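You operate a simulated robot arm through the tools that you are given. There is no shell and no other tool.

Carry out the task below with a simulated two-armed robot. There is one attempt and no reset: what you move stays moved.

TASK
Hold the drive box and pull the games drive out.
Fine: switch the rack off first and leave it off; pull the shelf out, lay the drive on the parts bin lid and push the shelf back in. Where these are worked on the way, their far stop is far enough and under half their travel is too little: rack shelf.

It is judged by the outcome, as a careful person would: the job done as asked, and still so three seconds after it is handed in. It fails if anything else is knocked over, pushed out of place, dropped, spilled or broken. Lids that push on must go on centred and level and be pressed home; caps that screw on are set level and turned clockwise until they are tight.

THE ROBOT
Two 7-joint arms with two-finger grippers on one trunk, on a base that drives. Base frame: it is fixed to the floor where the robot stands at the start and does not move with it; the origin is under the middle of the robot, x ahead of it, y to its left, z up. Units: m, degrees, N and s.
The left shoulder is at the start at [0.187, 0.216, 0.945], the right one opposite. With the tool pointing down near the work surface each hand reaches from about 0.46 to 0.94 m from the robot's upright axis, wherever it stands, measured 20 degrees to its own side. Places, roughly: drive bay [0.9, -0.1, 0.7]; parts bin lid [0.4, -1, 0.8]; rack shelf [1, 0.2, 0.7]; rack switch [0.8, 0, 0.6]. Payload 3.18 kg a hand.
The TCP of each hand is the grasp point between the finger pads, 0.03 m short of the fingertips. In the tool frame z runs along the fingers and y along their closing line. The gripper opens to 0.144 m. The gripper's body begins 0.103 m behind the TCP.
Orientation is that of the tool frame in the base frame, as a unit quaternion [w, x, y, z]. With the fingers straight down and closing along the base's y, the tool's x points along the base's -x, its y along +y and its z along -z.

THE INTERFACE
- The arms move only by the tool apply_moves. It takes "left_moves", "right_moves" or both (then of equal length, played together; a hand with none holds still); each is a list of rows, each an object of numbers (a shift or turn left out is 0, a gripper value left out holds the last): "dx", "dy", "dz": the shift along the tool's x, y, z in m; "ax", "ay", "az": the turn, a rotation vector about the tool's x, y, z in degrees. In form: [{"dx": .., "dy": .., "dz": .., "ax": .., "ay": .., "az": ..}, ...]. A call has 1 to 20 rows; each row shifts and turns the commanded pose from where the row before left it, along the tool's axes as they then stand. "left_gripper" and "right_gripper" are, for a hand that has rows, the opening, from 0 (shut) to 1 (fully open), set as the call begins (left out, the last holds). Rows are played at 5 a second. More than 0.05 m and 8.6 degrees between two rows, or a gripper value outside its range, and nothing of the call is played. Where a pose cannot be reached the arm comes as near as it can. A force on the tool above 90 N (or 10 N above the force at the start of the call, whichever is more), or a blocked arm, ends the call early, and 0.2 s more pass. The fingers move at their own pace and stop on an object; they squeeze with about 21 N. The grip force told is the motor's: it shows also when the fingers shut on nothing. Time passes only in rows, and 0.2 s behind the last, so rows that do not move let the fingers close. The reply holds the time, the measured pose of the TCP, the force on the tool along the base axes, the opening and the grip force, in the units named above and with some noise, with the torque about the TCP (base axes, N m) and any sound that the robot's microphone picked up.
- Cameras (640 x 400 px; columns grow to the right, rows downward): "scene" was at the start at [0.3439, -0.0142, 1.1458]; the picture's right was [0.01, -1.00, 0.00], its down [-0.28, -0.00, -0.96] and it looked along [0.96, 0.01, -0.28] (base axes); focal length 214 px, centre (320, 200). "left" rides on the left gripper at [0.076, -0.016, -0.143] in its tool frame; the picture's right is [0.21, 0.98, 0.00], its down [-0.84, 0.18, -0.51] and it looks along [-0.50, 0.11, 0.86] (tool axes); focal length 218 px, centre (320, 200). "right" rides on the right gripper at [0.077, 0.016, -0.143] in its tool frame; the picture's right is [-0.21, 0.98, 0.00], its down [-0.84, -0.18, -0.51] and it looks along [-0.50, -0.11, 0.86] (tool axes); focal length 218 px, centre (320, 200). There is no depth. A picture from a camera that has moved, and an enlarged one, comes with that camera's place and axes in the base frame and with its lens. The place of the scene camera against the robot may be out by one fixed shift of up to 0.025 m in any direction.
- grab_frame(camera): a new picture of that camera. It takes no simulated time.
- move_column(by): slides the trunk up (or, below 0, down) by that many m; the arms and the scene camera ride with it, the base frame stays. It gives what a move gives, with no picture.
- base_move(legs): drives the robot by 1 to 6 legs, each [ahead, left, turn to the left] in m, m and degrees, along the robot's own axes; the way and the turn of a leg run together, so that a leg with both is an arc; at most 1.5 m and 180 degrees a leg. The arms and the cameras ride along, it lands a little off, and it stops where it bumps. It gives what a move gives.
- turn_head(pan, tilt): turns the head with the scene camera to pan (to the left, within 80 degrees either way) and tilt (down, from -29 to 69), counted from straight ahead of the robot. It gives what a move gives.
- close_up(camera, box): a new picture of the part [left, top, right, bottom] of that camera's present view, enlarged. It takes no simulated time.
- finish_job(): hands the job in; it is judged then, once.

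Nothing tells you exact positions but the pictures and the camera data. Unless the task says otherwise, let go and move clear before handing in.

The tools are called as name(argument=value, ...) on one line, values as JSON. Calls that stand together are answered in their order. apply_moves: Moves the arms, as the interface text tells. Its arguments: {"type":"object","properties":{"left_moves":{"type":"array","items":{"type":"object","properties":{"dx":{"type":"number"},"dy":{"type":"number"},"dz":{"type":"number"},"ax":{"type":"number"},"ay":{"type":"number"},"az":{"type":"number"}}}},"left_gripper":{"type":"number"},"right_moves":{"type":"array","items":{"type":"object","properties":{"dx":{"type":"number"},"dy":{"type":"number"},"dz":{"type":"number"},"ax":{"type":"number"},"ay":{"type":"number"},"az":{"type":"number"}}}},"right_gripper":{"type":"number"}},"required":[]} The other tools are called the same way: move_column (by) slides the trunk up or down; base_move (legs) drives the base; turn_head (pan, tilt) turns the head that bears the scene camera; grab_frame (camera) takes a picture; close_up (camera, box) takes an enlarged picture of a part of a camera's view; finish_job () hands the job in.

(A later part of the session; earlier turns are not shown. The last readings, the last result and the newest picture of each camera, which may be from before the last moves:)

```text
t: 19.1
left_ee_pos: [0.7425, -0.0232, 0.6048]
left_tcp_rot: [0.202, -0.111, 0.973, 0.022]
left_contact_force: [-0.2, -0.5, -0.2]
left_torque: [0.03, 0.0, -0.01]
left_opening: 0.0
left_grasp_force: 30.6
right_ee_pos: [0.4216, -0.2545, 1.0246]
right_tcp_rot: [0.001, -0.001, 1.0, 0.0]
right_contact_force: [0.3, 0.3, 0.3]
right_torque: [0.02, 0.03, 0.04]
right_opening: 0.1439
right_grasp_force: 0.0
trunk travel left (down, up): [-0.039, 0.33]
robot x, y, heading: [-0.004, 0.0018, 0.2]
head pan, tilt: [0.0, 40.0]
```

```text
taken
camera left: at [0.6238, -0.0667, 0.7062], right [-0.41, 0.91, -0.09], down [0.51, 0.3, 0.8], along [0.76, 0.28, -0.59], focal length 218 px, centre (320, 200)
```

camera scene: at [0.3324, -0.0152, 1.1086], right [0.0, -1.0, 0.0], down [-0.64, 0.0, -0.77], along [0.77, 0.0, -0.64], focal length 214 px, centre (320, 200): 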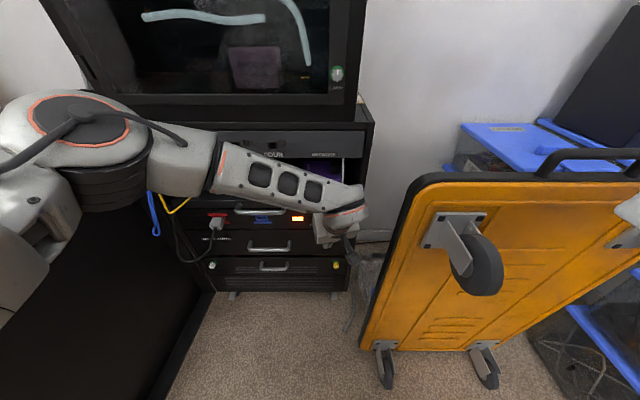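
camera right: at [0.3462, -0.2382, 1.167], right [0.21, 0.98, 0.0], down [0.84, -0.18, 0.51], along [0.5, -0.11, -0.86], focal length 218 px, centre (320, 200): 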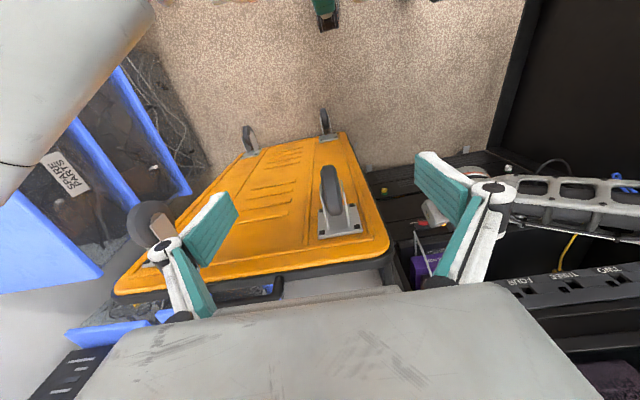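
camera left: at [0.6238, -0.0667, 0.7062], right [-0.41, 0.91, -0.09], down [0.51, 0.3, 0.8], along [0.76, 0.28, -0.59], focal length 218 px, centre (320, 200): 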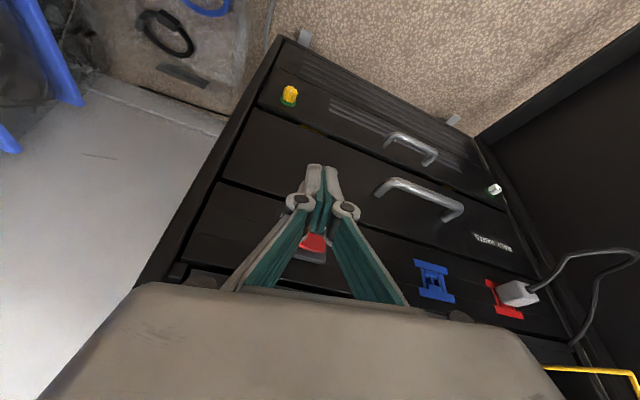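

Recomputing with all three wrist views, the switch frame sits at about [0.843, 0.0, 0.603], a bit higher than I thought, which explains the earlier bumps. I raise slightly and press forward on the right half.

apply_moves(left_moves=[{"dx": -0.0214, "dy": -0.002, "dz": 0.0011}, {"dx": -0.0214, "dy": -0.002, "dz": 0.0011}, {"dx": -0.0054, "dy": -0.0013, "dz": 0.0023}, {"dx": -0.0054, "dy": -0.0013, "dz": 0.0023}, {"dx": -0.0054, "dy": -0.0013, "dz": 0.0023}, {}])

close_up(camera="left", box=[220, 130, 420, 290])

close_up(camera="scene", box=[230, 140, 370, 260])

```text
t: 20.5
left_ee_pos: [0.7992, -0.0137, 0.6276]
left_tcp_rot: [0.197, -0.122, 0.973, 0.015]
left_contact_force: [-50.7, 3.9, 3.4]
left_torque: [0.08, 0.89, -0.11]
left_opening: 0.0
left_grasp_force: 30.3
right_ee_pos: [0.4189, -0.2538, 1.0265]
right_tcp_rot: [0.002, 0.0, 1.0, 0.0]
right_contact_force: [0.3, 0.0, -0.3]
right_torque: [0.03, -0.02, 0.02]
right_opening: 0.1441
right_grasp_force: 0.1
trunk travel left (down, up): [-0.039, 0.33]
robot x, y, heading: [-0.0058, 0.0009, -0.1]
head pan, tilt: [0.0, 40.0]
```

```text
2.50 times, centred on (320, 210) of left
camera zoom: at [0.6825, -0.0586, 0.7311], right [-0.42, 0.9, -0.1], down [0.52, 0.33, 0.79], along [0.74, 0.28, -0.6], focal length 546 px, centre (320, 175)
```

zoom: 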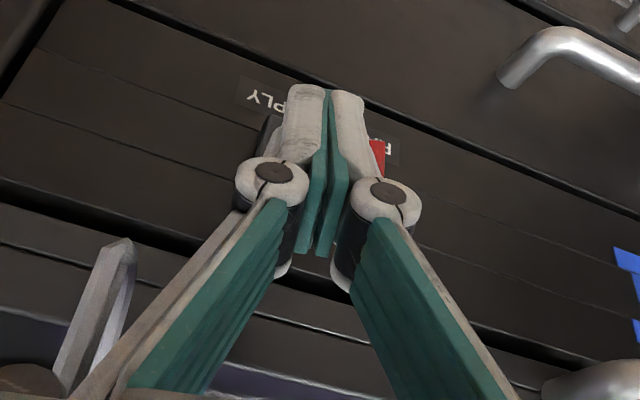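

```text
3.33 times, centred on (300, 200) of scene
camera zoom: at [0.3289, -0.0149, 1.1095], right [0.0, -1.0, 0.0], down [-0.64, 0.0, -0.77], along [0.77, 0.0, -0.64], focal length 715 px, centre (387, 200)
```

zoom: 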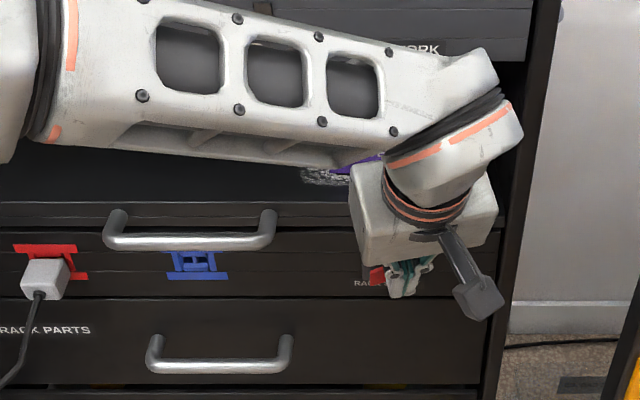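

The light is out and the left half of the rocker now stands out: the rack is off. I back the hand off and verify.

apply_moves(left_moves=[{"dx": 0.02}, {"dx": 0.03}, {"dx": 0.04}, {"dz": -0.04}, {"dz": -0.04}, {"dz": -0.04}, {"dz": -0.04}, {}])

grab_frame(camera="scene")

grab_frame(camera="left")

```text
t: 22.3
left_ee_pos: [0.6576, -0.0516, 0.7301]
left_tcp_rot: [0.203, -0.111, 0.973, 0.022]
left_contact_force: [-0.1, 0.3, 0.1]
left_torque: [0.04, 0.03, 0.0]
left_opening: 0.0
left_grasp_force: 30.8
right_ee_pos: [0.4211, -0.2546, 1.0233]
right_tcp_rot: [0.0, -0.001, 1.0, 0.0]
right_contact_force: [1.1, 0.0, 0.0]
right_torque: [0.01, 0.0, -0.03]
right_opening: 0.144
right_grasp_force: 0.0
trunk travel left (down, up): [-0.039, 0.33]
robot x, y, heading: [-0.0052, -0.0013, 0.1]
head pan, tilt: [0.0, 40.0]
```

```text
taken
camera scene: at [0.3328, -0.0152, 1.1083], right [0.0, -1.0, 0.0], down [-0.64, 0.0, -0.77], along [0.77, 0.0, -0.64], focal length 214 px, centre (320, 200)
```

scene: 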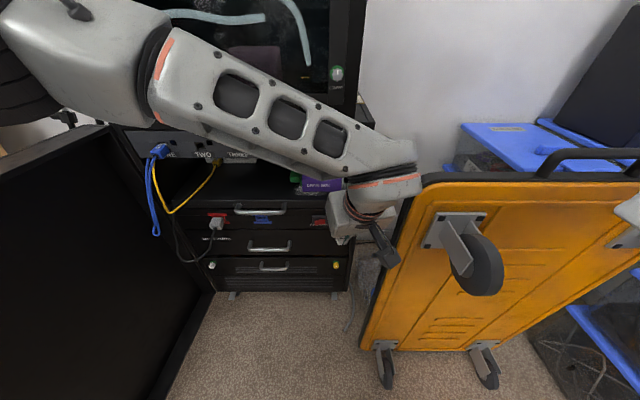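

```text
taken
camera left: at [0.5386, -0.0956, 0.831], right [-0.4, 0.91, -0.08], down [0.52, 0.3, 0.8], along [0.76, 0.28, -0.59], focal length 218 px, centre (320, 200)
```

left: 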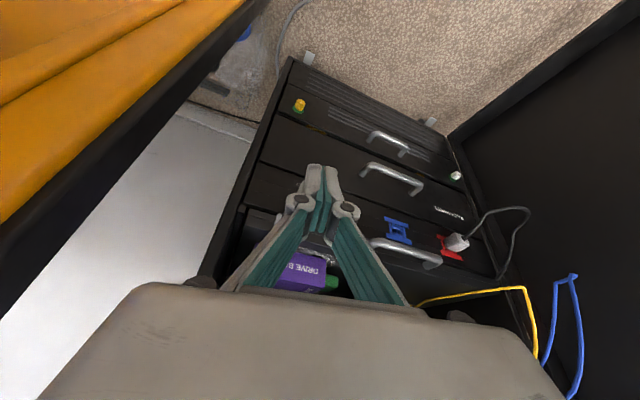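

The rack is off. Next I take the left hand up in front of the shelf handle (bar about [0.821, 0.115–0.256, 0.658]) and turn it so the fingers close fore-and-aft.

apply_moves(left_moves=[{"dx": -0.0066, "dy": 0.0389, "dz": -0.01}, {"dx": -0.0066, "dy": 0.0389, "dz": -0.01}, {"dx": -0.0066, "dy": 0.0389, "dz": -0.01}, {"dx": -0.0066, "dy": 0.0389, "dz": -0.01}, {"dx": -0.0066, "dy": 0.0389, "dz": -0.01}, {"dx": -0.0066, "dy": 0.0389, "dz": -0.01}, {}], left_gripper=0.306)

apply_moves(left_moves=[{"az": 8.4}, {"az": 8.4}, {"az": 8.4}, {"az": 8.4}, {"az": 8.4}, {"az": 8.4}, {}])

grab_frame(camera="scene")

```text
t: 23.9
left_ee_pos: [0.6182, 0.179, 0.8032]
left_tcp_rot: [0.204, -0.109, 0.973, 0.021]
left_contact_force: [-0.5, 0.2, -0.2]
left_torque: [0.0, -0.02, -0.02]
left_opening: 0.0441
left_grasp_force: 0.0
right_ee_pos: [0.4213, -0.2545, 1.0247]
right_tcp_rot: [0.001, -0.001, 1.0, 0.0]
right_contact_force: [0.2, 0.2, 0.3]
right_torque: [-0.01, 0.02, 0.0]
right_opening: 0.144
right_grasp_force: 0.0
trunk travel left (down, up): [-0.039, 0.33]
robot x, y, heading: [-0.0019, 0.0019, 0.1]
head pan, tilt: [0.0, 40.0]
```

```text
t: 25.5
left_ee_pos: [0.6176, 0.1791, 0.8027]
left_tcp_rot: [0.174, 0.316, 0.927, 0.107]
left_contact_force: [-0.3, -0.5, 0.5]
left_torque: [0.01, 0.03, -0.03]
left_opening: 0.0443
left_grasp_force: 0.0
right_ee_pos: [0.4211, -0.2538, 1.0259]
right_tcp_rot: [0.0, -0.001, 1.0, 0.0]
right_contact_force: [-1.4, 0.6, -0.6]
right_torque: [-0.02, 0.0, -0.01]
right_opening: 0.1441
right_grasp_force: 0.1
trunk travel left (down, up): [-0.039, 0.33]
robot x, y, heading: [-0.006, -0.0008, 0.0]
head pan, tilt: [0.0, 40.0]
```

```text
taken
camera scene: at [0.3323, -0.0152, 1.1086], right [0.0, -1.0, 0.0], down [-0.64, 0.0, -0.77], along [0.77, 0.0, -0.64], focal length 214 px, centre (320, 200)
```

scene: 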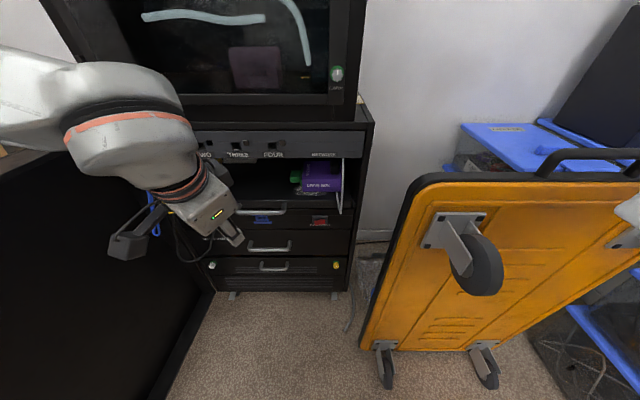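

The wrist turns without trouble. I finish the turn and check the resulting orientation.

apply_moves(left_moves=[{"az": 8.4}, {"az": 8.4}, {"az": 8.4}, {"az": 8.4}, {"az": 8.4}, {"az": 8.4}, {"ay": -5}, {"ax": -4.5}, {}])

grab_frame(camera="scene")

grab_frame(camera="left")

```text
t: 27.5
left_ee_pos: [0.5579, 0.1317, 0.6997]
left_tcp_rot: [0.17, 0.68, 0.694, 0.168]
left_contact_force: [-0.1, -0.6, -0.6]
left_torque: [0.0, -0.01, -0.01]
left_opening: 0.044
left_grasp_force: 0.0
left hand out of reach, approached as far as the arm can: row 3, 4, 5, 6
right_ee_pos: [0.4213, -0.2537, 1.0249]
right_tcp_rot: [0.002, -0.001, 1.0, 0.0]
right_contact_force: [0.3, -0.2, -0.9]
right_torque: [0.0, 0.0, 0.0]
right_opening: 0.144
right_grasp_force: 0.1
trunk travel left (down, up): [-0.039, 0.33]
robot x, y, heading: [-0.0042, -0.005, 0.3]
head pan, tilt: [0.0, 40.0]
```

```text
taken
camera scene: at [0.3323, -0.0151, 1.1086], right [0.0, -1.0, 0.0], down [-0.64, 0.0, -0.77], along [0.77, 0.0, -0.64], focal length 214 px, centre (320, 200)
```

scene: 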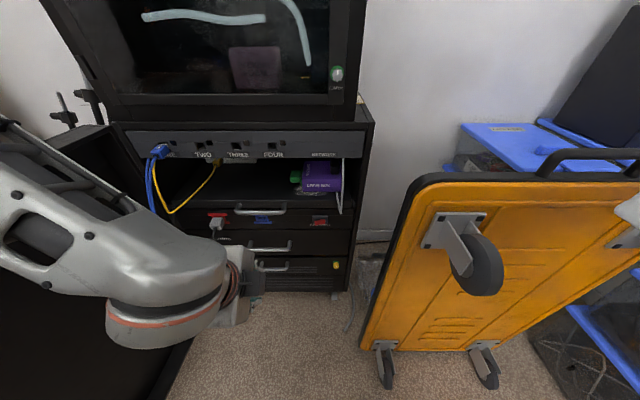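

```text
taken
camera left: at [0.477, 0.208, 0.8189], right [0.86, 0.23, 0.45], down [-0.06, -0.84, 0.54], along [0.5, -0.49, -0.71], focal length 218 px, centre (320, 200)
```

left: 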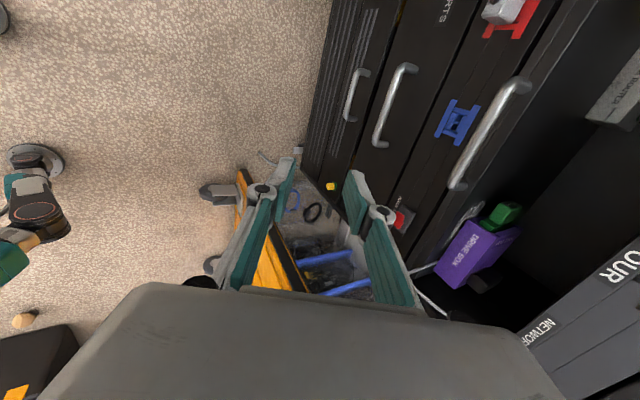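

The orientation is right (fingers close fore-and-aft, tilted 28°), but the hand sits lower than commanded. I let it settle and read again.

apply_moves(left_moves=[{}, {}])

grab_frame(camera="scene")

```text
t: 28.1
left_ee_pos: [0.5587, 0.1322, 0.7009]
left_tcp_rot: [0.17, 0.68, 0.693, 0.168]
left_contact_force: [0.4, -0.4, -0.2]
left_torque: [0.01, 0.04, 0.03]
left_opening: 0.044
left_grasp_force: 0.0
right_ee_pos: [0.4217, -0.2554, 1.0254]
right_tcp_rot: [0.0, -0.001, 1.0, 0.0]
right_contact_force: [-0.3, 0.3, -0.4]
right_torque: [0.03, 0.0, 0.02]
right_opening: 0.144
right_grasp_force: 0.0
trunk travel left (down, up): [-0.039, 0.33]
robot x, y, heading: [-0.0026, -0.0021, 0.1]
head pan, tilt: [0.0, 40.0]
```

```text
taken
camera scene: at [0.3322, -0.0151, 1.1086], right [0.0, -1.0, 0.0], down [-0.64, 0.0, -0.77], along [0.77, 0.0, -0.64], focal length 214 px, centre (320, 200)
```

scene: 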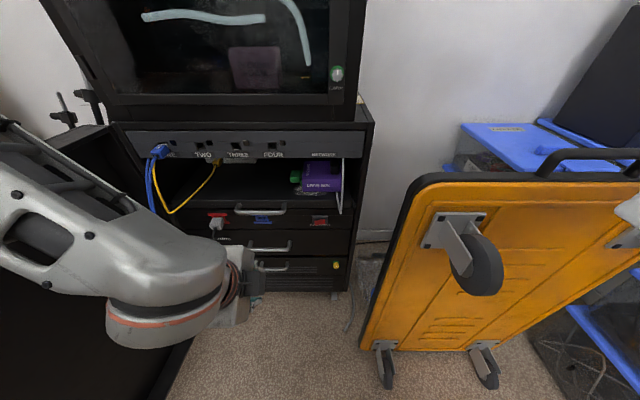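

It holds there in the right orientation. I advance toward the handle from slightly above.

apply_moves(left_moves=[{"dx": 0.009, "dy": 0.0356, "dz": 0.0108}, {"dx": 0.009, "dy": 0.0356, "dz": 0.0108}, {"dx": 0.009, "dy": 0.0356, "dz": 0.0108}, {"dx": 0.009, "dy": 0.0356, "dz": 0.0108}, {}])

grab_frame(camera="scene")

grab_frame(camera="left")

```text
t: 29.3
left_ee_pos: [0.6853, 0.1543, 0.6693]
left_tcp_rot: [0.171, 0.679, 0.694, 0.169]
left_contact_force: [0.4, -0.3, 0.5]
left_torque: [-0.04, 0.0, 0.0]
left_opening: 0.0438
left_grasp_force: 0.0
left hand out of reach, approached as far as the arm can: row 2, 3, 4
right_ee_pos: [0.4213, -0.2543, 1.0247]
right_tcp_rot: [0.001, -0.001, 1.0, 0.0]
right_contact_force: [-0.3, 0.6, -1.4]
right_torque: [-0.01, -0.01, 0.0]
right_opening: 0.1441
right_grasp_force: 0.1
trunk travel left (down, up): [-0.039, 0.33]
robot x, y, heading: [-0.006, 0.0017, 0.1]
head pan, tilt: [0.0, 40.0]
```

```text
taken
camera scene: at [0.332, -0.0151, 1.1088], right [0.0, -1.0, 0.0], down [-0.64, 0.0, -0.77], along [0.77, 0.0, -0.64], focal length 214 px, centre (320, 200)
```

scene: 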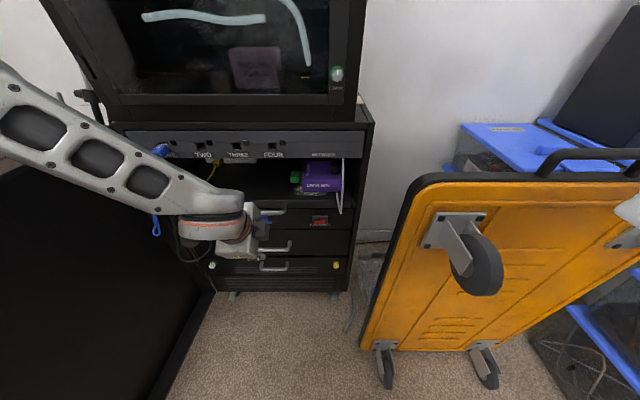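

```text
taken
camera left: at [0.6029, 0.23, 0.788], right [0.86, 0.23, 0.46], down [-0.06, -0.84, 0.54], along [0.51, -0.49, -0.71], focal length 218 px, centre (320, 200)
```

left: 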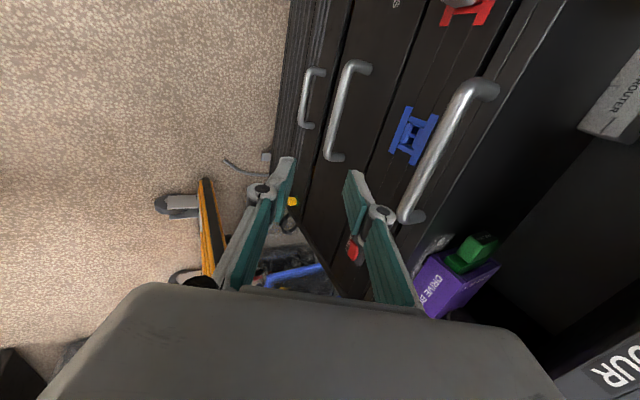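

The arm cannot hold this tilt much higher relative to its shoulder. I'll raise the trunk by 0.1 m so the handle lies lower for the arm.

move_column(by=0.1)

grab_frame(camera="left")

```text
t: 30.6
left_ee_pos: [0.6931, 0.1535, 0.9099]
left_tcp_rot: [0.256, 0.653, 0.667, 0.252]
left_contact_force: [0.5, 0.2, -0.7]
left_torque: [0.01, 0.01, 0.01]
left_opening: 0.0442
left_grasp_force: 0.1
right_ee_pos: [0.4225, -0.2547, 1.1225]
right_tcp_rot: [-0.002, 0.0, 1.0, 0.0]
right_contact_force: [-0.5, -0.1, 0.1]
right_torque: [0.01, 0.05, -0.01]
right_opening: 0.1437
right_grasp_force: 0.0
trunk travel left (down, up): [-0.139, 0.23]
robot x, y, heading: [-0.0021, -0.0013, -0.0]
head pan, tilt: [0.0, 40.0]
```

```text
taken
camera left: at [0.5847, 0.2294, 1.0047], right [0.72, 0.23, 0.65], down [-0.19, -0.84, 0.51], along [0.67, -0.49, -0.56], focal length 218 px, centre (320, 200)
```

left: 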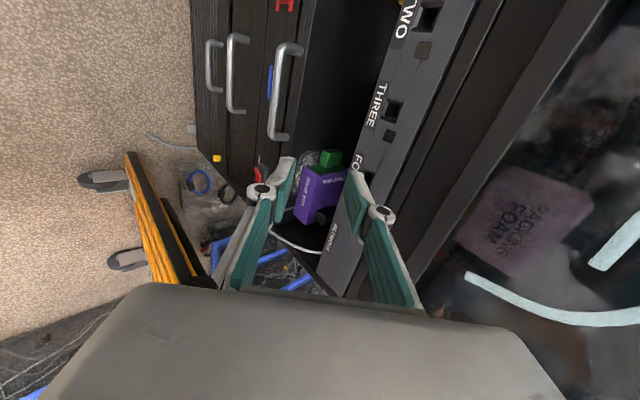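

Raising the trunk shifted the arm to a better branch (hand at z 0.91, tilt 42°). I reduce the tilt slightly and come down toward the handle.

apply_moves(left_moves=[{"ax": 5}, {"ax": 5}, {"dx": 0.0048, "dy": -0.0042, "dz": 0.035}, {"dx": 0.0048, "dy": -0.0042, "dz": 0.035}, {"dx": 0.0048, "dy": -0.0042, "dz": 0.035}, {}])

grab_frame(camera="scene")

grab_frame(camera="left")

```text
t: 32.0
left_ee_pos: [0.6884, 0.1488, 0.77]
left_tcp_rot: [0.2, 0.672, 0.686, 0.194]
left_contact_force: [0.6, -0.4, -0.7]
left_torque: [-0.02, 0.01, 0.03]
left_opening: 0.0442
left_grasp_force: 0.0
left hand out of reach, approached as far as the arm can: row 1, 2
right_ee_pos: [0.4202, -0.2552, 1.1267]
right_tcp_rot: [0.002, -0.001, 1.0, 0.0]
right_contact_force: [-0.5, -0.7, 0.3]
right_torque: [-0.02, -0.03, 0.01]
right_opening: 0.1441
right_grasp_force: 0.1
trunk travel left (down, up): [-0.139, 0.23]
robot x, y, heading: [-0.0019, 0.001, 0.3]
head pan, tilt: [0.0, 40.0]
```

```text
taken
camera scene: at [0.2259, -0.0153, 1.2381], right [0.0, -1.0, 0.0], down [-0.64, 0.0, -0.77], along [0.77, 0.0, -0.64], focal length 214 px, centre (320, 200)
```

scene: 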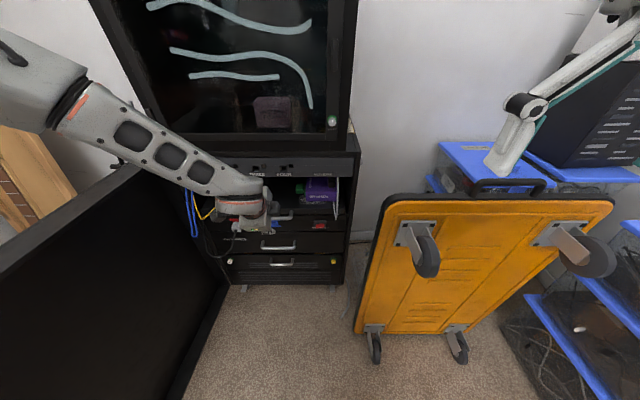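

```text
taken
camera left: at [0.5962, 0.2263, 0.8819], right [0.82, 0.23, 0.52], down [-0.11, -0.84, 0.54], along [0.56, -0.5, -0.66], focal length 218 px, centre (320, 200)
```

left: 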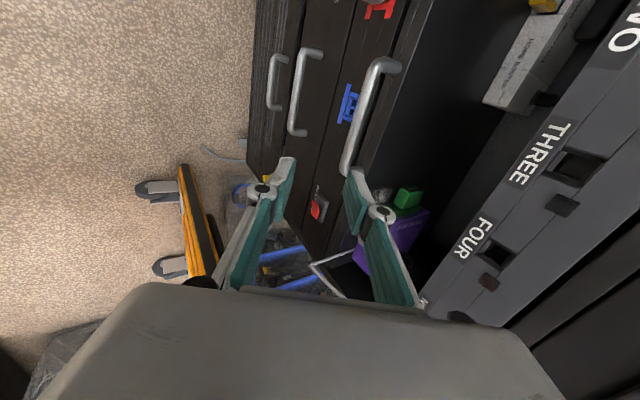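

The hand is at the desired tilt, above and before the handle. I move to just above the bar.

apply_moves(left_moves=[{"dx": 0.0117, "dy": 0.0179, "dz": 0.0312}, {"dx": 0.0117, "dy": 0.0179, "dz": 0.0312}, {"dx": 0.0117, "dy": 0.0179, "dz": 0.0312}, {}])

grab_frame(camera="left")

close_up(camera="scene", box=[170, 140, 370, 280])

```text
t: 33.0
left_ee_pos: [0.7372, 0.1692, 0.6959]
left_tcp_rot: [0.209, 0.668, 0.686, 0.199]
left_contact_force: [-0.1, -0.3, -0.2]
left_torque: [-0.01, -0.01, 0.02]
left_opening: 0.0443
left_grasp_force: 0.1
left hand out of reach, approached as far as the arm can: row 1, 2, 3
right_ee_pos: [0.4206, -0.2535, 1.1253]
right_tcp_rot: [0.003, 0.0, 1.0, -0.001]
right_contact_force: [-0.2, 0.5, 0.4]
right_torque: [-0.01, -0.02, 0.01]
right_opening: 0.1442
right_grasp_force: 0.1
trunk travel left (down, up): [-0.139, 0.23]
robot x, y, heading: [-0.0044, 0.0014, -0.0]
head pan, tilt: [0.0, 40.0]
```

```text
taken
camera left: at [0.6442, 0.2477, 0.8052], right [0.81, 0.24, 0.53], down [-0.11, -0.83, 0.54], along [0.57, -0.5, -0.65], focal length 218 px, centre (320, 200)
```

left: 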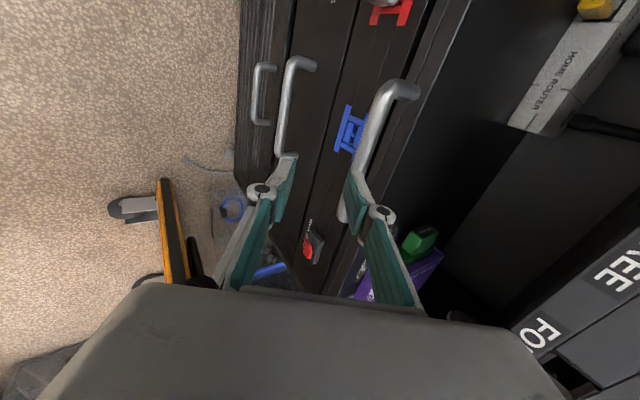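

```text
2.86 times, centred on (270, 210) of scene
camera zoom: at [0.2261, -0.0153, 1.238], right [0.0, -1.0, 0.0], down [-0.64, 0.0, -0.77], along [0.77, 0.0, -0.64], focal length 613 px, centre (463, 171)
```

zoom: 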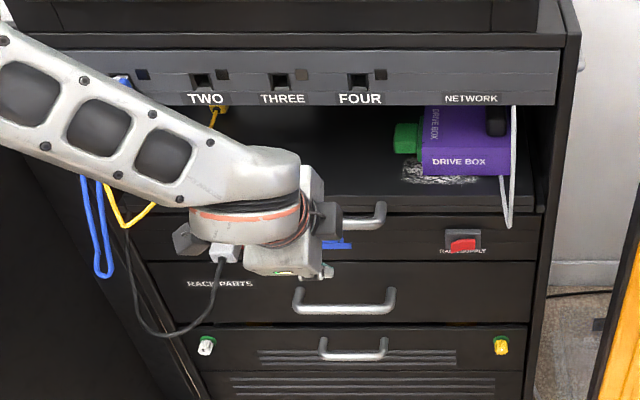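

This yaw seems to run into a wrist limit. I'll retreat a little and turn the hand the other way round (camera on the right side), which should be the freer direction.

apply_moves(left_moves=[{"dz": -0.045}, {"dz": -0.045}, {"dy": -0.03, "dz": -0.02}, {"dy": -0.03, "dz": -0.02}, {"az": -8.4}, {"az": -8.4}, {"az": -8.4}, {"az": -8.4}, {"az": -8.4}, {"az": -8.4}, {"az": -8.4}, {"az": -8.4}, {"az": -8.4}, {"az": -8.4}, {}])

grab_frame(camera="scene")

```text
t: 36.2
left_ee_pos: [0.6126, 0.1673, 0.7719]
left_tcp_rot: [0.279, 0.039, 0.959, 0.01]
left_contact_force: [0.4, 0.0, -0.6]
left_torque: [0.01, -0.05, 0.01]
left_opening: 0.0441
left_grasp_force: 0.1
left hand out of reach, approached as far as the arm can: row 1
right_ee_pos: [0.4218, -0.2534, 1.1249]
right_tcp_rot: [0.001, -0.001, 1.0, -0.001]
right_contact_force: [0.3, -0.7, -0.5]
right_torque: [-0.01, 0.01, 0.0]
right_opening: 0.1441
right_grasp_force: 0.1
trunk travel left (down, up): [-0.139, 0.23]
robot x, y, heading: [-0.0037, -0.0004, 0.0]
head pan, tilt: [0.0, 40.0]
```

```text
taken
camera scene: at [0.2267, -0.0152, 1.2377], right [0.0, -1.0, 0.0], down [-0.64, 0.0, -0.77], along [0.77, 0.0, -0.64], focal length 214 px, centre (320, 200)
```

scene: 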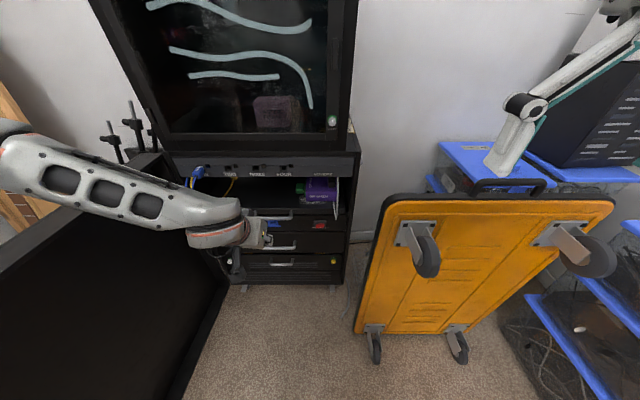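

Back at straight yaw with no trouble. I continue the other 90°.

apply_moves(left_moves=[{"az": -8.4}, {"az": -8.4}, {"az": -8.4}, {"az": -8.4}, {"az": -8.4}, {"az": -8.4}, {"az": -8.4}, {"az": -8.4}, {"az": -8.4}, {"az": -8.4}, {"az": -2.5}, {}])

grab_frame(camera="scene")

grab_frame(camera="left")

```text
t: 38.8
left_ee_pos: [0.613, 0.1668, 0.7728]
left_tcp_rot: [0.21, -0.628, 0.726, -0.184]
left_contact_force: [0.1, -0.1, 0.4]
left_torque: [-0.02, 0.01, -0.01]
left_opening: 0.044
left_grasp_force: 0.1
right_ee_pos: [0.4209, -0.253, 1.1254]
right_tcp_rot: [0.001, -0.001, 1.0, 0.0]
right_contact_force: [0.0, -0.1, -0.7]
right_torque: [0.0, -0.01, -0.01]
right_opening: 0.1439
right_grasp_force: 0.0
trunk travel left (down, up): [-0.139, 0.23]
robot x, y, heading: [-0.0051, -0.002, -0.2]
head pan, tilt: [0.0, 40.0]
```

```text
taken
camera scene: at [0.2268, -0.0151, 1.2377], right [0.0, -1.0, 0.0], down [-0.64, 0.0, -0.77], along [0.77, 0.0, -0.64], focal length 214 px, centre (320, 200)
```

scene: 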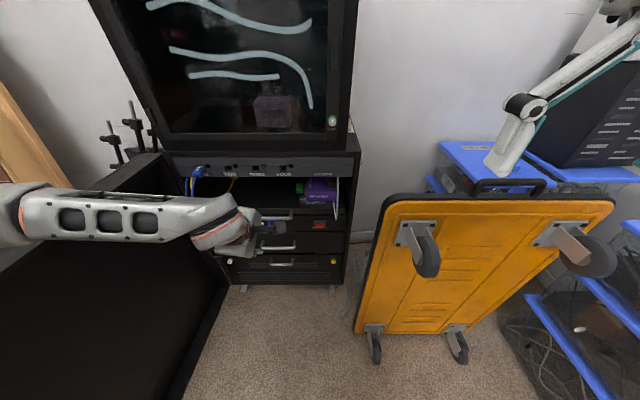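

```text
taken
camera left: at [0.5418, 0.0905, 0.897], right [-0.84, -0.07, -0.53], down [-0.32, 0.86, 0.4], along [0.43, 0.5, -0.75], focal length 218 px, centre (320, 200)
```

left: 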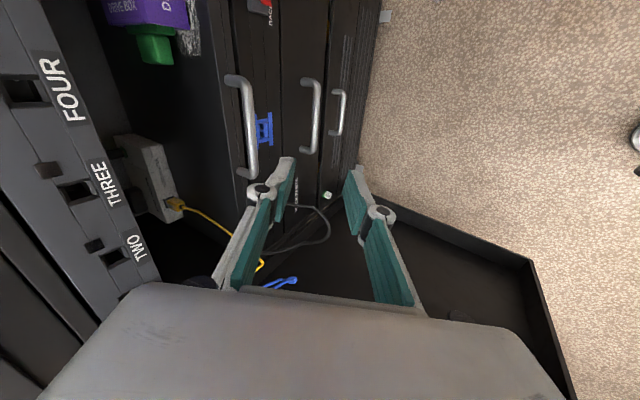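

This direction works freely. I true up the yaw and move to just above the handle bar.

apply_moves(left_moves=[{"az": -8}, {"dx": -0.0032, "dy": -0.0229, "dz": 0.0273}, {"dx": -0.0032, "dy": -0.0229, "dz": 0.0273}, {"dx": -0.0032, "dy": -0.0229, "dz": 0.0273}, {"dx": -0.0032, "dy": -0.0229, "dz": 0.0273}, {"dx": -0.0032, "dy": -0.0229, "dz": 0.0273}, {}])

grab_frame(camera="left")

close_up(camera="scene", box=[170, 140, 370, 280])

```text
t: 40.4
left_ee_pos: [0.7829, 0.1838, 0.7179]
left_tcp_rot: [0.197, -0.677, 0.681, -0.198]
left_contact_force: [-0.2, -0.4, -0.4]
left_torque: [0.02, -0.01, 0.01]
left_opening: 0.0441
left_grasp_force: 0.1
right_ee_pos: [0.4211, -0.254, 1.1253]
right_tcp_rot: [0.001, -0.001, 1.0, 0.0]
right_contact_force: [-0.5, 0.1, 1.2]
right_torque: [0.01, 0.01, 0.01]
right_opening: 0.144
right_grasp_force: 0.0
trunk travel left (down, up): [-0.139, 0.23]
robot x, y, heading: [-0.0066, -0.001, -0.2]
head pan, tilt: [0.0, 40.0]
```

```text
taken
camera left: at [0.7208, 0.1086, 0.848], right [-0.83, -0.2, -0.52], down [-0.42, 0.84, 0.33], along [0.37, 0.49, -0.78], focal length 218 px, centre (320, 200)
```

left: 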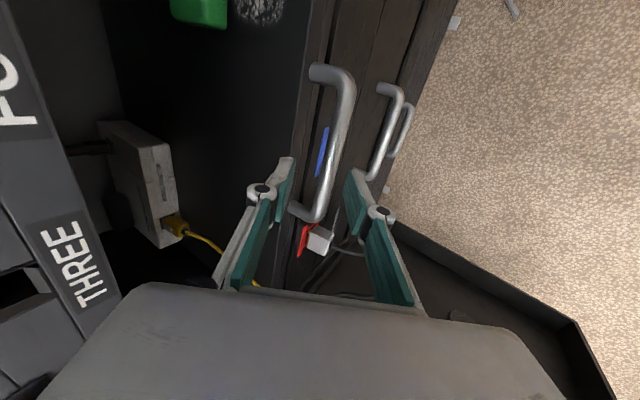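

```text
2.86 times, centred on (270, 210) of scene
camera zoom: at [0.2264, -0.015, 1.2379], right [0.0, -1.0, 0.0], down [-0.64, 0.0, -0.77], along [0.77, 0.0, -0.64], focal length 613 px, centre (463, 171)
```

zoom: 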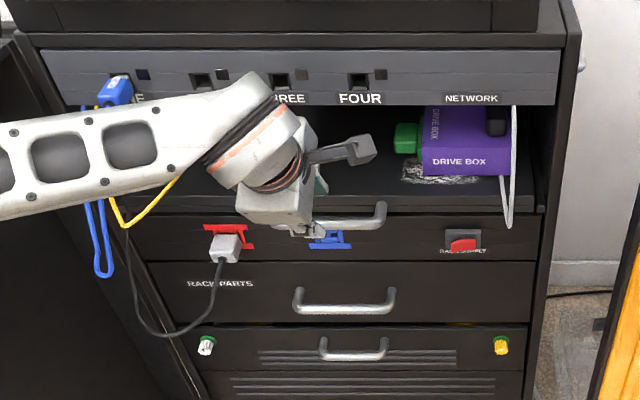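

The hand tracked exactly. I zoom to check how the bar lies between the fingers before lowering.

close_up(camera="left", box=[230, 50, 430, 270])

```text
1.82 times, centred on (330, 160) of left
camera zoom: at [0.7208, 0.1086, 0.848], right [-0.83, -0.2, -0.52], down [-0.42, 0.84, 0.33], along [0.37, 0.49, -0.78], focal length 397 px, centre (302, 273)
```

zoom: 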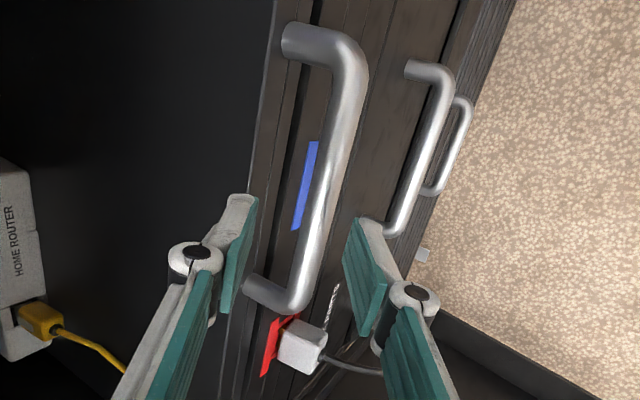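

The bar lies between the fingers; best estimate is x 0.808, z 0.664. I lower along the fingers over the bar, then close.

apply_moves(left_moves=[{"dy": 0.0026, "dz": 0.0157}, {"dy": 0.0026, "dz": 0.0157}, {"dy": 0.0026, "dz": 0.0157}, {}])

close_up(camera="left", box=[230, 50, 430, 270])

```text
t: 41.4
left_ee_pos: [0.8012, 0.1811, 0.6743]
left_tcp_rot: [0.196, -0.677, 0.681, -0.198]
left_contact_force: [-3.1, -0.4, 1.8]
left_torque: [0.03, -0.01, 0.01]
left_opening: 0.044
left_grasp_force: 0.1
right_ee_pos: [0.4213, -0.2541, 1.1248]
right_tcp_rot: [0.0, -0.001, 1.0, 0.0]
right_contact_force: [-0.4, -0.1, -0.1]
right_torque: [0.0, 0.0, 0.04]
right_opening: 0.1438
right_grasp_force: 0.0
trunk travel left (down, up): [-0.139, 0.23]
robot x, y, heading: [-0.0029, -0.0025, 0.0]
head pan, tilt: [0.0, 40.0]
```

```text
1.82 times, centred on (330, 160) of left
camera zoom: at [0.7389, 0.1052, 0.8042], right [-0.83, -0.2, -0.52], down [-0.42, 0.84, 0.33], along [0.37, 0.49, -0.78], focal length 397 px, centre (302, 273)
```

zoom: 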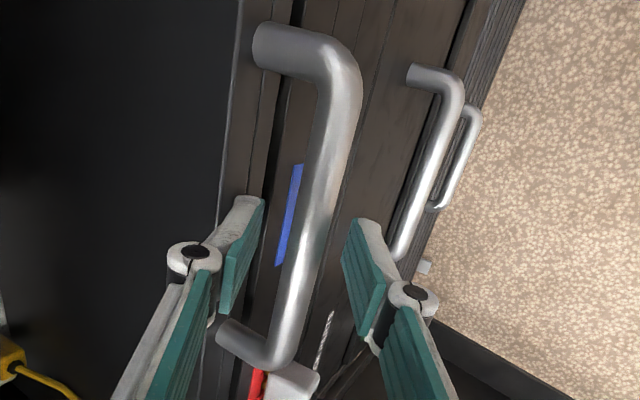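

The fingers straddle the bar. I close them on it.

apply_moves(left_moves=[{}, {}, {}], left_gripper=0)

close_up(camera="left", box=[230, 50, 430, 270])

```text
t: 42.2
left_ee_pos: [0.8005, 0.1801, 0.6723]
left_tcp_rot: [0.196, -0.677, 0.681, -0.197]
left_contact_force: [-3.1, -0.6, -1.7]
left_torque: [-0.34, 0.03, 0.6]
left_opening: 0.0148
left_grasp_force: 44.2
right_ee_pos: [0.4214, -0.2549, 1.1245]
right_tcp_rot: [0.001, -0.002, 1.0, 0.0]
right_contact_force: [-0.2, -0.8, -0.3]
right_torque: [-0.01, 0.0, 0.0]
right_opening: 0.1439
right_grasp_force: 0.1
trunk travel left (down, up): [-0.139, 0.23]
robot x, y, heading: [-0.0066, -0.0021, -0.0]
head pan, tilt: [0.0, 40.0]
```

```text
1.82 times, centred on (330, 160) of left
camera zoom: at [0.7389, 0.1053, 0.8036], right [-0.83, -0.2, -0.52], down [-0.42, 0.84, 0.33], along [0.37, 0.49, -0.79], focal length 397 px, centre (302, 273)
```

zoom: 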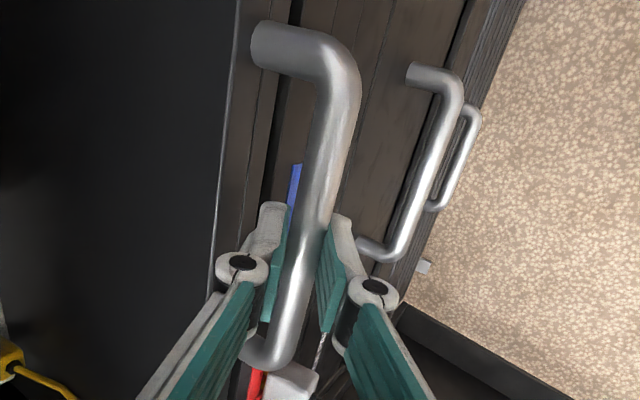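

Firm grip on the bar (0.0148 m). I pull the shelf straight out toward the robot, in steps, watching the cables.

apply_moves(left_moves=[{"dy": 0.0127, "dz": -0.008}, {"dy": 0.0127, "dz": -0.008}, {"dy": 0.0127, "dz": -0.008}, {"dy": 0.0127, "dz": -0.008}, {"dy": 0.0127, "dz": -0.008}, {"dy": 0.0127, "dz": -0.008}, {}])

grab_frame(camera="scene")

```text
t: 43.8
left_ee_pos: [0.7102, 0.1808, 0.6728]
left_tcp_rot: [0.195, -0.677, 0.683, -0.195]
left_contact_force: [-1.9, -20.2, -18.1]
left_torque: [-0.62, 0.13, 0.51]
left_opening: 0.0152
left_grasp_force: 44.4
right_ee_pos: [0.4209, -0.2549, 1.124]
right_tcp_rot: [0.001, 0.0, 1.0, 0.0]
right_contact_force: [-0.1, 0.5, -0.2]
right_torque: [0.0, 0.03, 0.0]
right_opening: 0.144
right_grasp_force: 0.1
trunk travel left (down, up): [-0.139, 0.23]
robot x, y, heading: [-0.0011, 0.0006, 0.2]
head pan, tilt: [0.0, 40.0]
```

```text
taken
camera scene: at [0.2284, -0.0161, 1.2371], right [0.0, -1.0, 0.0], down [-0.64, 0.0, -0.77], along [0.77, 0.0, -0.64], focal length 214 px, centre (320, 200)
```

scene: 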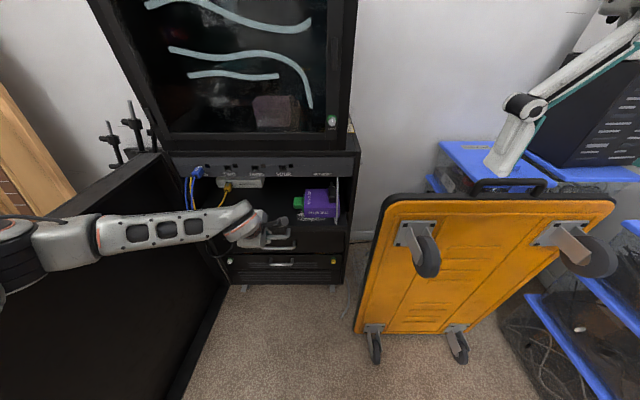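

The shelf slides well (0.09 m so far) and the cables have slack. I keep pulling.

apply_moves(left_moves=[{"dy": 0.0127, "dz": -0.008}, {"dy": 0.0127, "dz": -0.008}, {"dy": 0.0127, "dz": -0.008}, {"dy": 0.0127, "dz": -0.008}, {"dy": 0.0127, "dz": -0.008}, {"dy": 0.0127, "dz": -0.008}, {}])

grab_frame(camera="scene")

grab_frame(camera="left")

```text
t: 45.4
left_ee_pos: [0.6221, 0.1818, 0.6735]
left_tcp_rot: [0.195, -0.677, 0.682, -0.198]
left_contact_force: [0.0, -29.3, -17.8]
left_torque: [-0.69, 0.08, 0.46]
left_opening: 0.0147
left_grasp_force: 45.0
right_ee_pos: [0.4218, -0.2559, 1.1239]
right_tcp_rot: [0.0, -0.001, 1.0, 0.001]
right_contact_force: [-0.4, -0.8, -0.2]
right_torque: [0.02, 0.02, 0.01]
right_opening: 0.1438
right_grasp_force: 0.0
trunk travel left (down, up): [-0.139, 0.23]
robot x, y, heading: [-0.0027, -0.0009, 0.2]
head pan, tilt: [0.0, 40.0]
```

```text
taken
camera scene: at [0.2281, -0.0166, 1.2374], right [0.0, -1.0, 0.0], down [-0.64, 0.0, -0.77], along [0.77, 0.0, -0.64], focal length 214 px, centre (320, 200)
```

scene: 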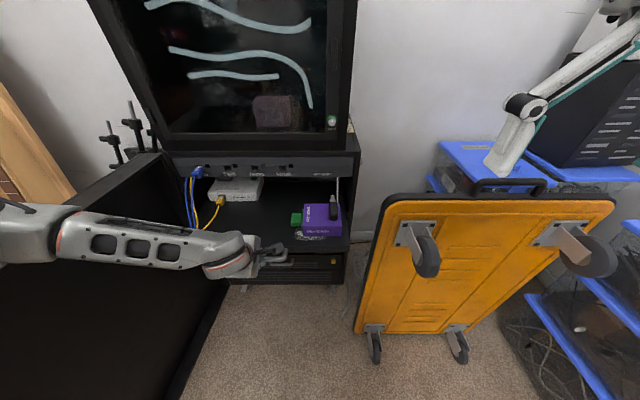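

```text
taken
camera left: at [0.5599, 0.1068, 0.8042], right [-0.83, -0.2, -0.52], down [-0.42, 0.85, 0.33], along [0.38, 0.49, -0.78], focal length 218 px, centre (320, 200)
```

left: 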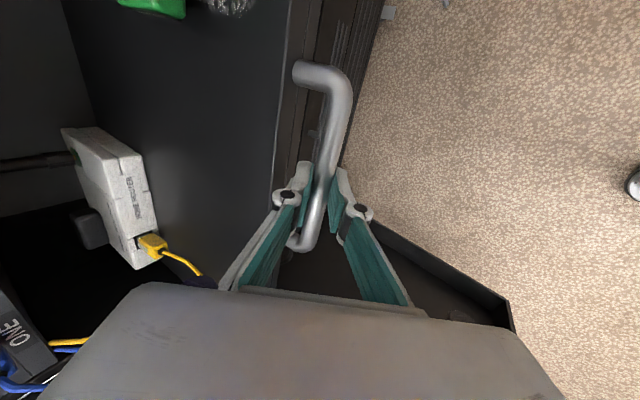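

The shelf is 0.18 m out. I zoom in on the box and cable before going further.

close_up(camera="scene", box=[180, 150, 380, 270])

close_up(camera="scene", box=[270, 160, 370, 250])

```text
3.20 times, centred on (280, 210) of scene
camera zoom: at [0.2281, -0.0166, 1.2374], right [0.0, -1.0, 0.0], down [-0.64, 0.0, -0.77], along [0.77, 0.0, -0.64], focal length 686 px, centre (448, 168)
```

zoom: 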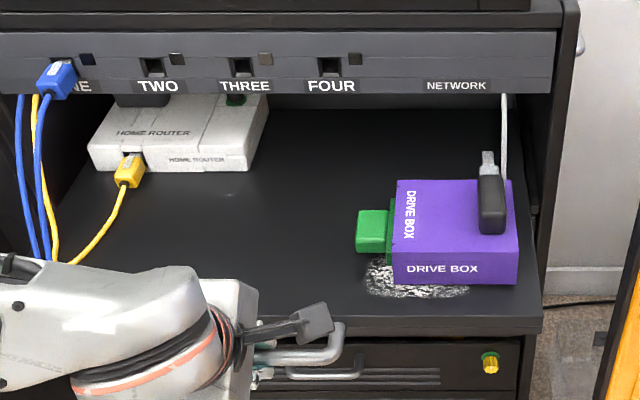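

```text
4.44 times, centred on (320, 205) of scene
camera zoom: at [0.2281, -0.0166, 1.2374], right [0.0, -1.0, 0.0], down [-0.64, 0.0, -0.77], along [0.77, 0.0, -0.64], focal length 953 px, centre (320, 178)
```

zoom: 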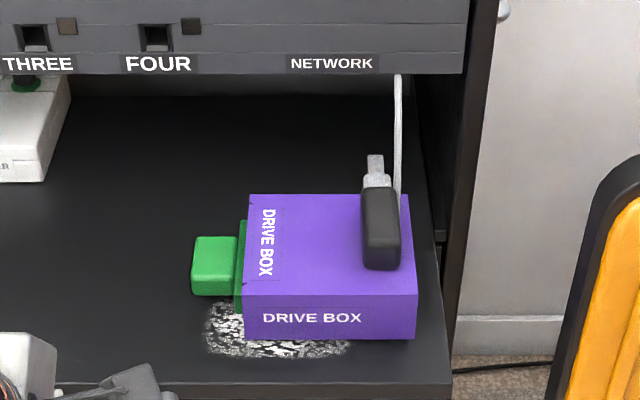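

A small black dongle lies on top of the drive box, so the box must stay level; the grey cable still hangs slack. I pull further, up to about 0.28 m or the stop.

apply_moves(left_moves=[{"dy": 0.0127, "dz": -0.008}, {"dy": 0.0127, "dz": -0.008}, {"dy": 0.0127, "dz": -0.008}, {"dy": 0.0127, "dz": -0.008}, {"dy": 0.0084, "dz": -0.0053}, {"dy": 0.0084, "dz": -0.0053}, {}])

grab_frame(camera="scene")

```text
t: 47.0
left_ee_pos: [0.5427, 0.1835, 0.6746]
left_tcp_rot: [0.195, -0.679, 0.681, -0.193]
left_contact_force: [1.3, -11.6, -17.3]
left_torque: [-1.2, 0.06, 0.0]
left_opening: 0.0149
left_grasp_force: 44.6
right_ee_pos: [0.422, -0.2555, 1.1249]
right_tcp_rot: [0.001, -0.001, 1.0, 0.0]
right_contact_force: [0.9, -0.1, -0.3]
right_torque: [0.0, 0.01, -0.01]
right_opening: 0.1438
right_grasp_force: 0.0
trunk travel left (down, up): [-0.139, 0.23]
robot x, y, heading: [-0.0022, 0.0008, 0.2]
head pan, tilt: [0.0, 40.0]
```

```text
taken
camera scene: at [0.228, -0.0152, 1.2374], right [0.0, -1.0, 0.0], down [-0.64, 0.0, -0.77], along [0.77, 0.0, -0.64], focal length 214 px, centre (320, 200)
```

scene: 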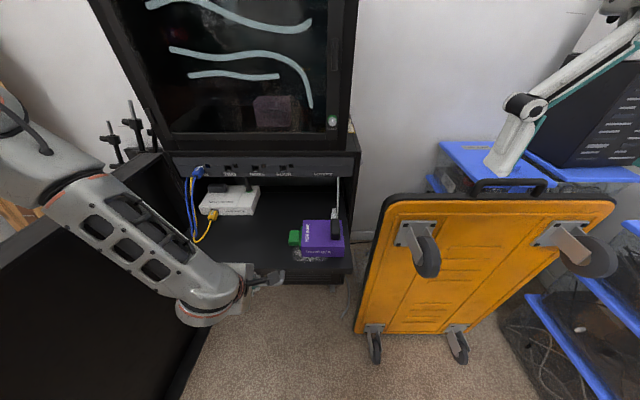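

The shelf is 0.26 m out with no stop yet. I try a little more to see whether the stop is near.

apply_moves(left_moves=[{"dy": 0.0084, "dz": -0.0053}, {"dy": 0.0084, "dz": -0.0053}, {"dy": 0.0084, "dz": -0.0053}, {"dy": 0.0084, "dz": -0.0053}, {"dy": 0.0084, "dz": -0.0053}, {}])

grab_frame(camera="scene")

close_up(camera="scene", box=[170, 150, 370, 290])

```text
t: 48.4
left_ee_pos: [0.4833, 0.1708, 0.7025]
left_tcp_rot: [0.196, -0.68, 0.681, -0.19]
left_contact_force: [-0.4, -0.1, 0.3]
left_torque: [0.02, 0.01, 0.0]
left_opening: 0.0
left_grasp_force: 30.8
left hand out of reach, approached as far as the arm can: row 1, 2, 3, 4, 5
right_ee_pos: [0.4215, -0.2541, 1.1256]
right_tcp_rot: [0.0, -0.001, 1.0, 0.0]
right_contact_force: [0.2, -0.7, -0.5]
right_torque: [0.01, -0.02, -0.03]
right_opening: 0.1436
right_grasp_force: 0.0
trunk travel left (down, up): [-0.139, 0.23]
robot x, y, heading: [-0.0023, -0.0019, -0.1]
head pan, tilt: [0.0, 40.0]
```

```text
taken
camera scene: at [0.2263, -0.0153, 1.238], right [0.0, -1.0, 0.0], down [-0.64, 0.0, -0.77], along [0.77, 0.0, -0.64], focal length 214 px, centre (320, 200)
```

scene: 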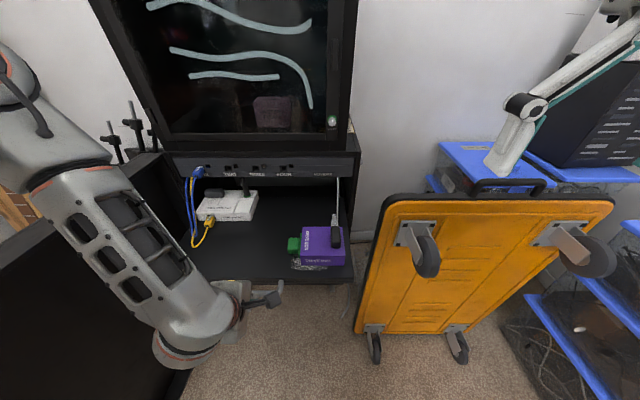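

```text
2.86 times, centred on (270, 220) of scene
camera zoom: at [0.2263, -0.0153, 1.238], right [0.0, -1.0, 0.0], down [-0.64, 0.0, -0.77], along [0.77, 0.0, -0.64], focal length 613 px, centre (463, 143)
```

zoom: 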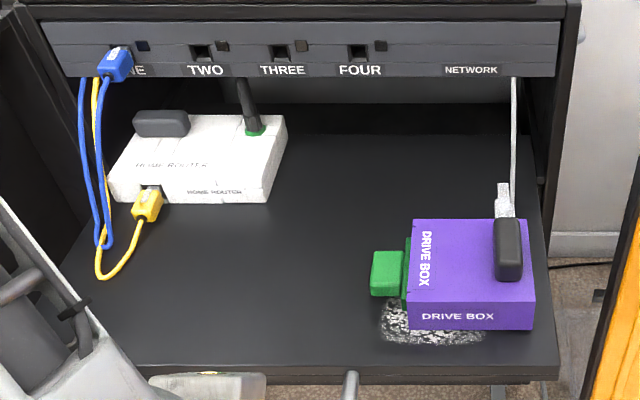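

The fingers slipped off at the end because of reach, but the shelf is now about 0.3 m out (lip at x≈0.556). I lift the left hand clear to the left and look at the box from the right hand's camera.

apply_moves(left_moves=[{"dy": -0.0188, "dz": -0.0295}, {"dy": -0.0188, "dz": -0.0295}, {"dy": -0.0188, "dz": -0.0295}, {"dx": -0.04}, {"dx": -0.04}, {}])

grab_frame(camera="right")

grab_frame(camera="left")

grab_frame(camera="scene")

```text
t: 49.8
left_ee_pos: [0.523, 0.2361, 0.7992]
left_tcp_rot: [0.197, -0.677, 0.682, -0.196]
left_contact_force: [0.6, -0.3, 0.0]
left_torque: [0.0, -0.01, 0.04]
left_opening: 0.0001
left_grasp_force: 31.0
left hand out of reach, approached as far as the arm can: row 2, 3, 4, 5
right_ee_pos: [0.4214, -0.2534, 1.124]
right_tcp_rot: [0.0, 0.0, 1.0, 0.001]
right_contact_force: [-0.1, 0.1, -0.1]
right_torque: [-0.01, 0.0, 0.01]
right_opening: 0.144
right_grasp_force: 0.1
trunk travel left (down, up): [-0.139, 0.23]
robot x, y, heading: [-0.0029, -0.0001, -0.1]
head pan, tilt: [0.0, 40.0]
```

```text
taken
camera right: at [0.3449, -0.2397, 1.2668], right [0.21, 0.98, 0.0], down [0.84, -0.18, 0.51], along [0.5, -0.1, -0.86], focal length 218 px, centre (320, 200)
```

right: 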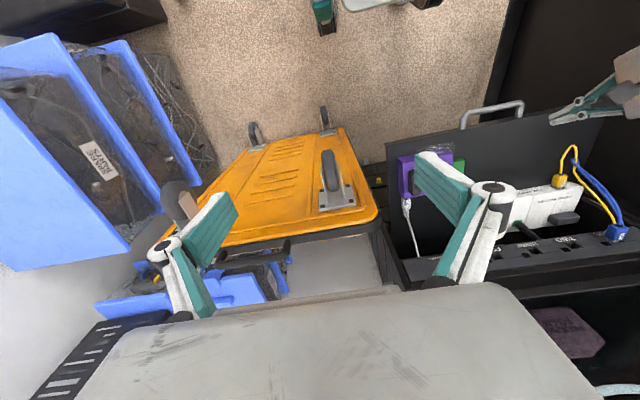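

```text
taken
camera left: at [0.4615, 0.1605, 0.9297], right [-0.83, -0.2, -0.52], down [-0.42, 0.84, 0.33], along [0.37, 0.5, -0.78], focal length 218 px, centre (320, 200)
```

left: 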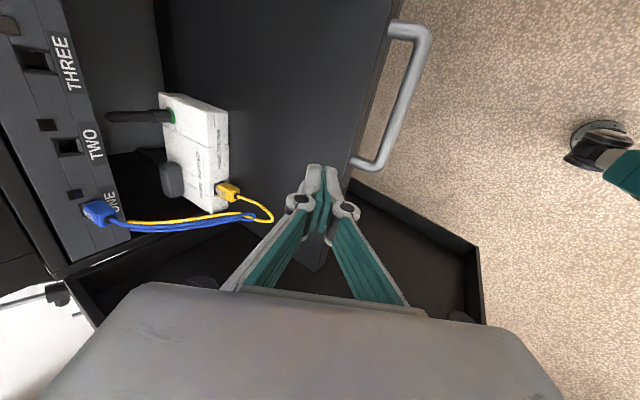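

```text
taken
camera scene: at [0.227, -0.0162, 1.2376], right [0.0, -1.0, 0.0], down [-0.64, 0.0, -0.77], along [0.77, 0.0, -0.64], focal length 214 px, centre (320, 200)
```

scene: 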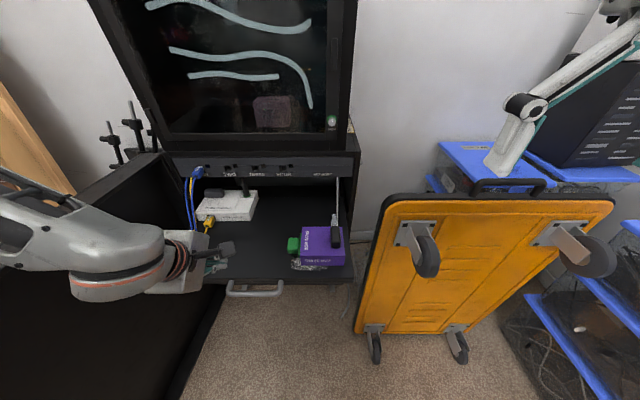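

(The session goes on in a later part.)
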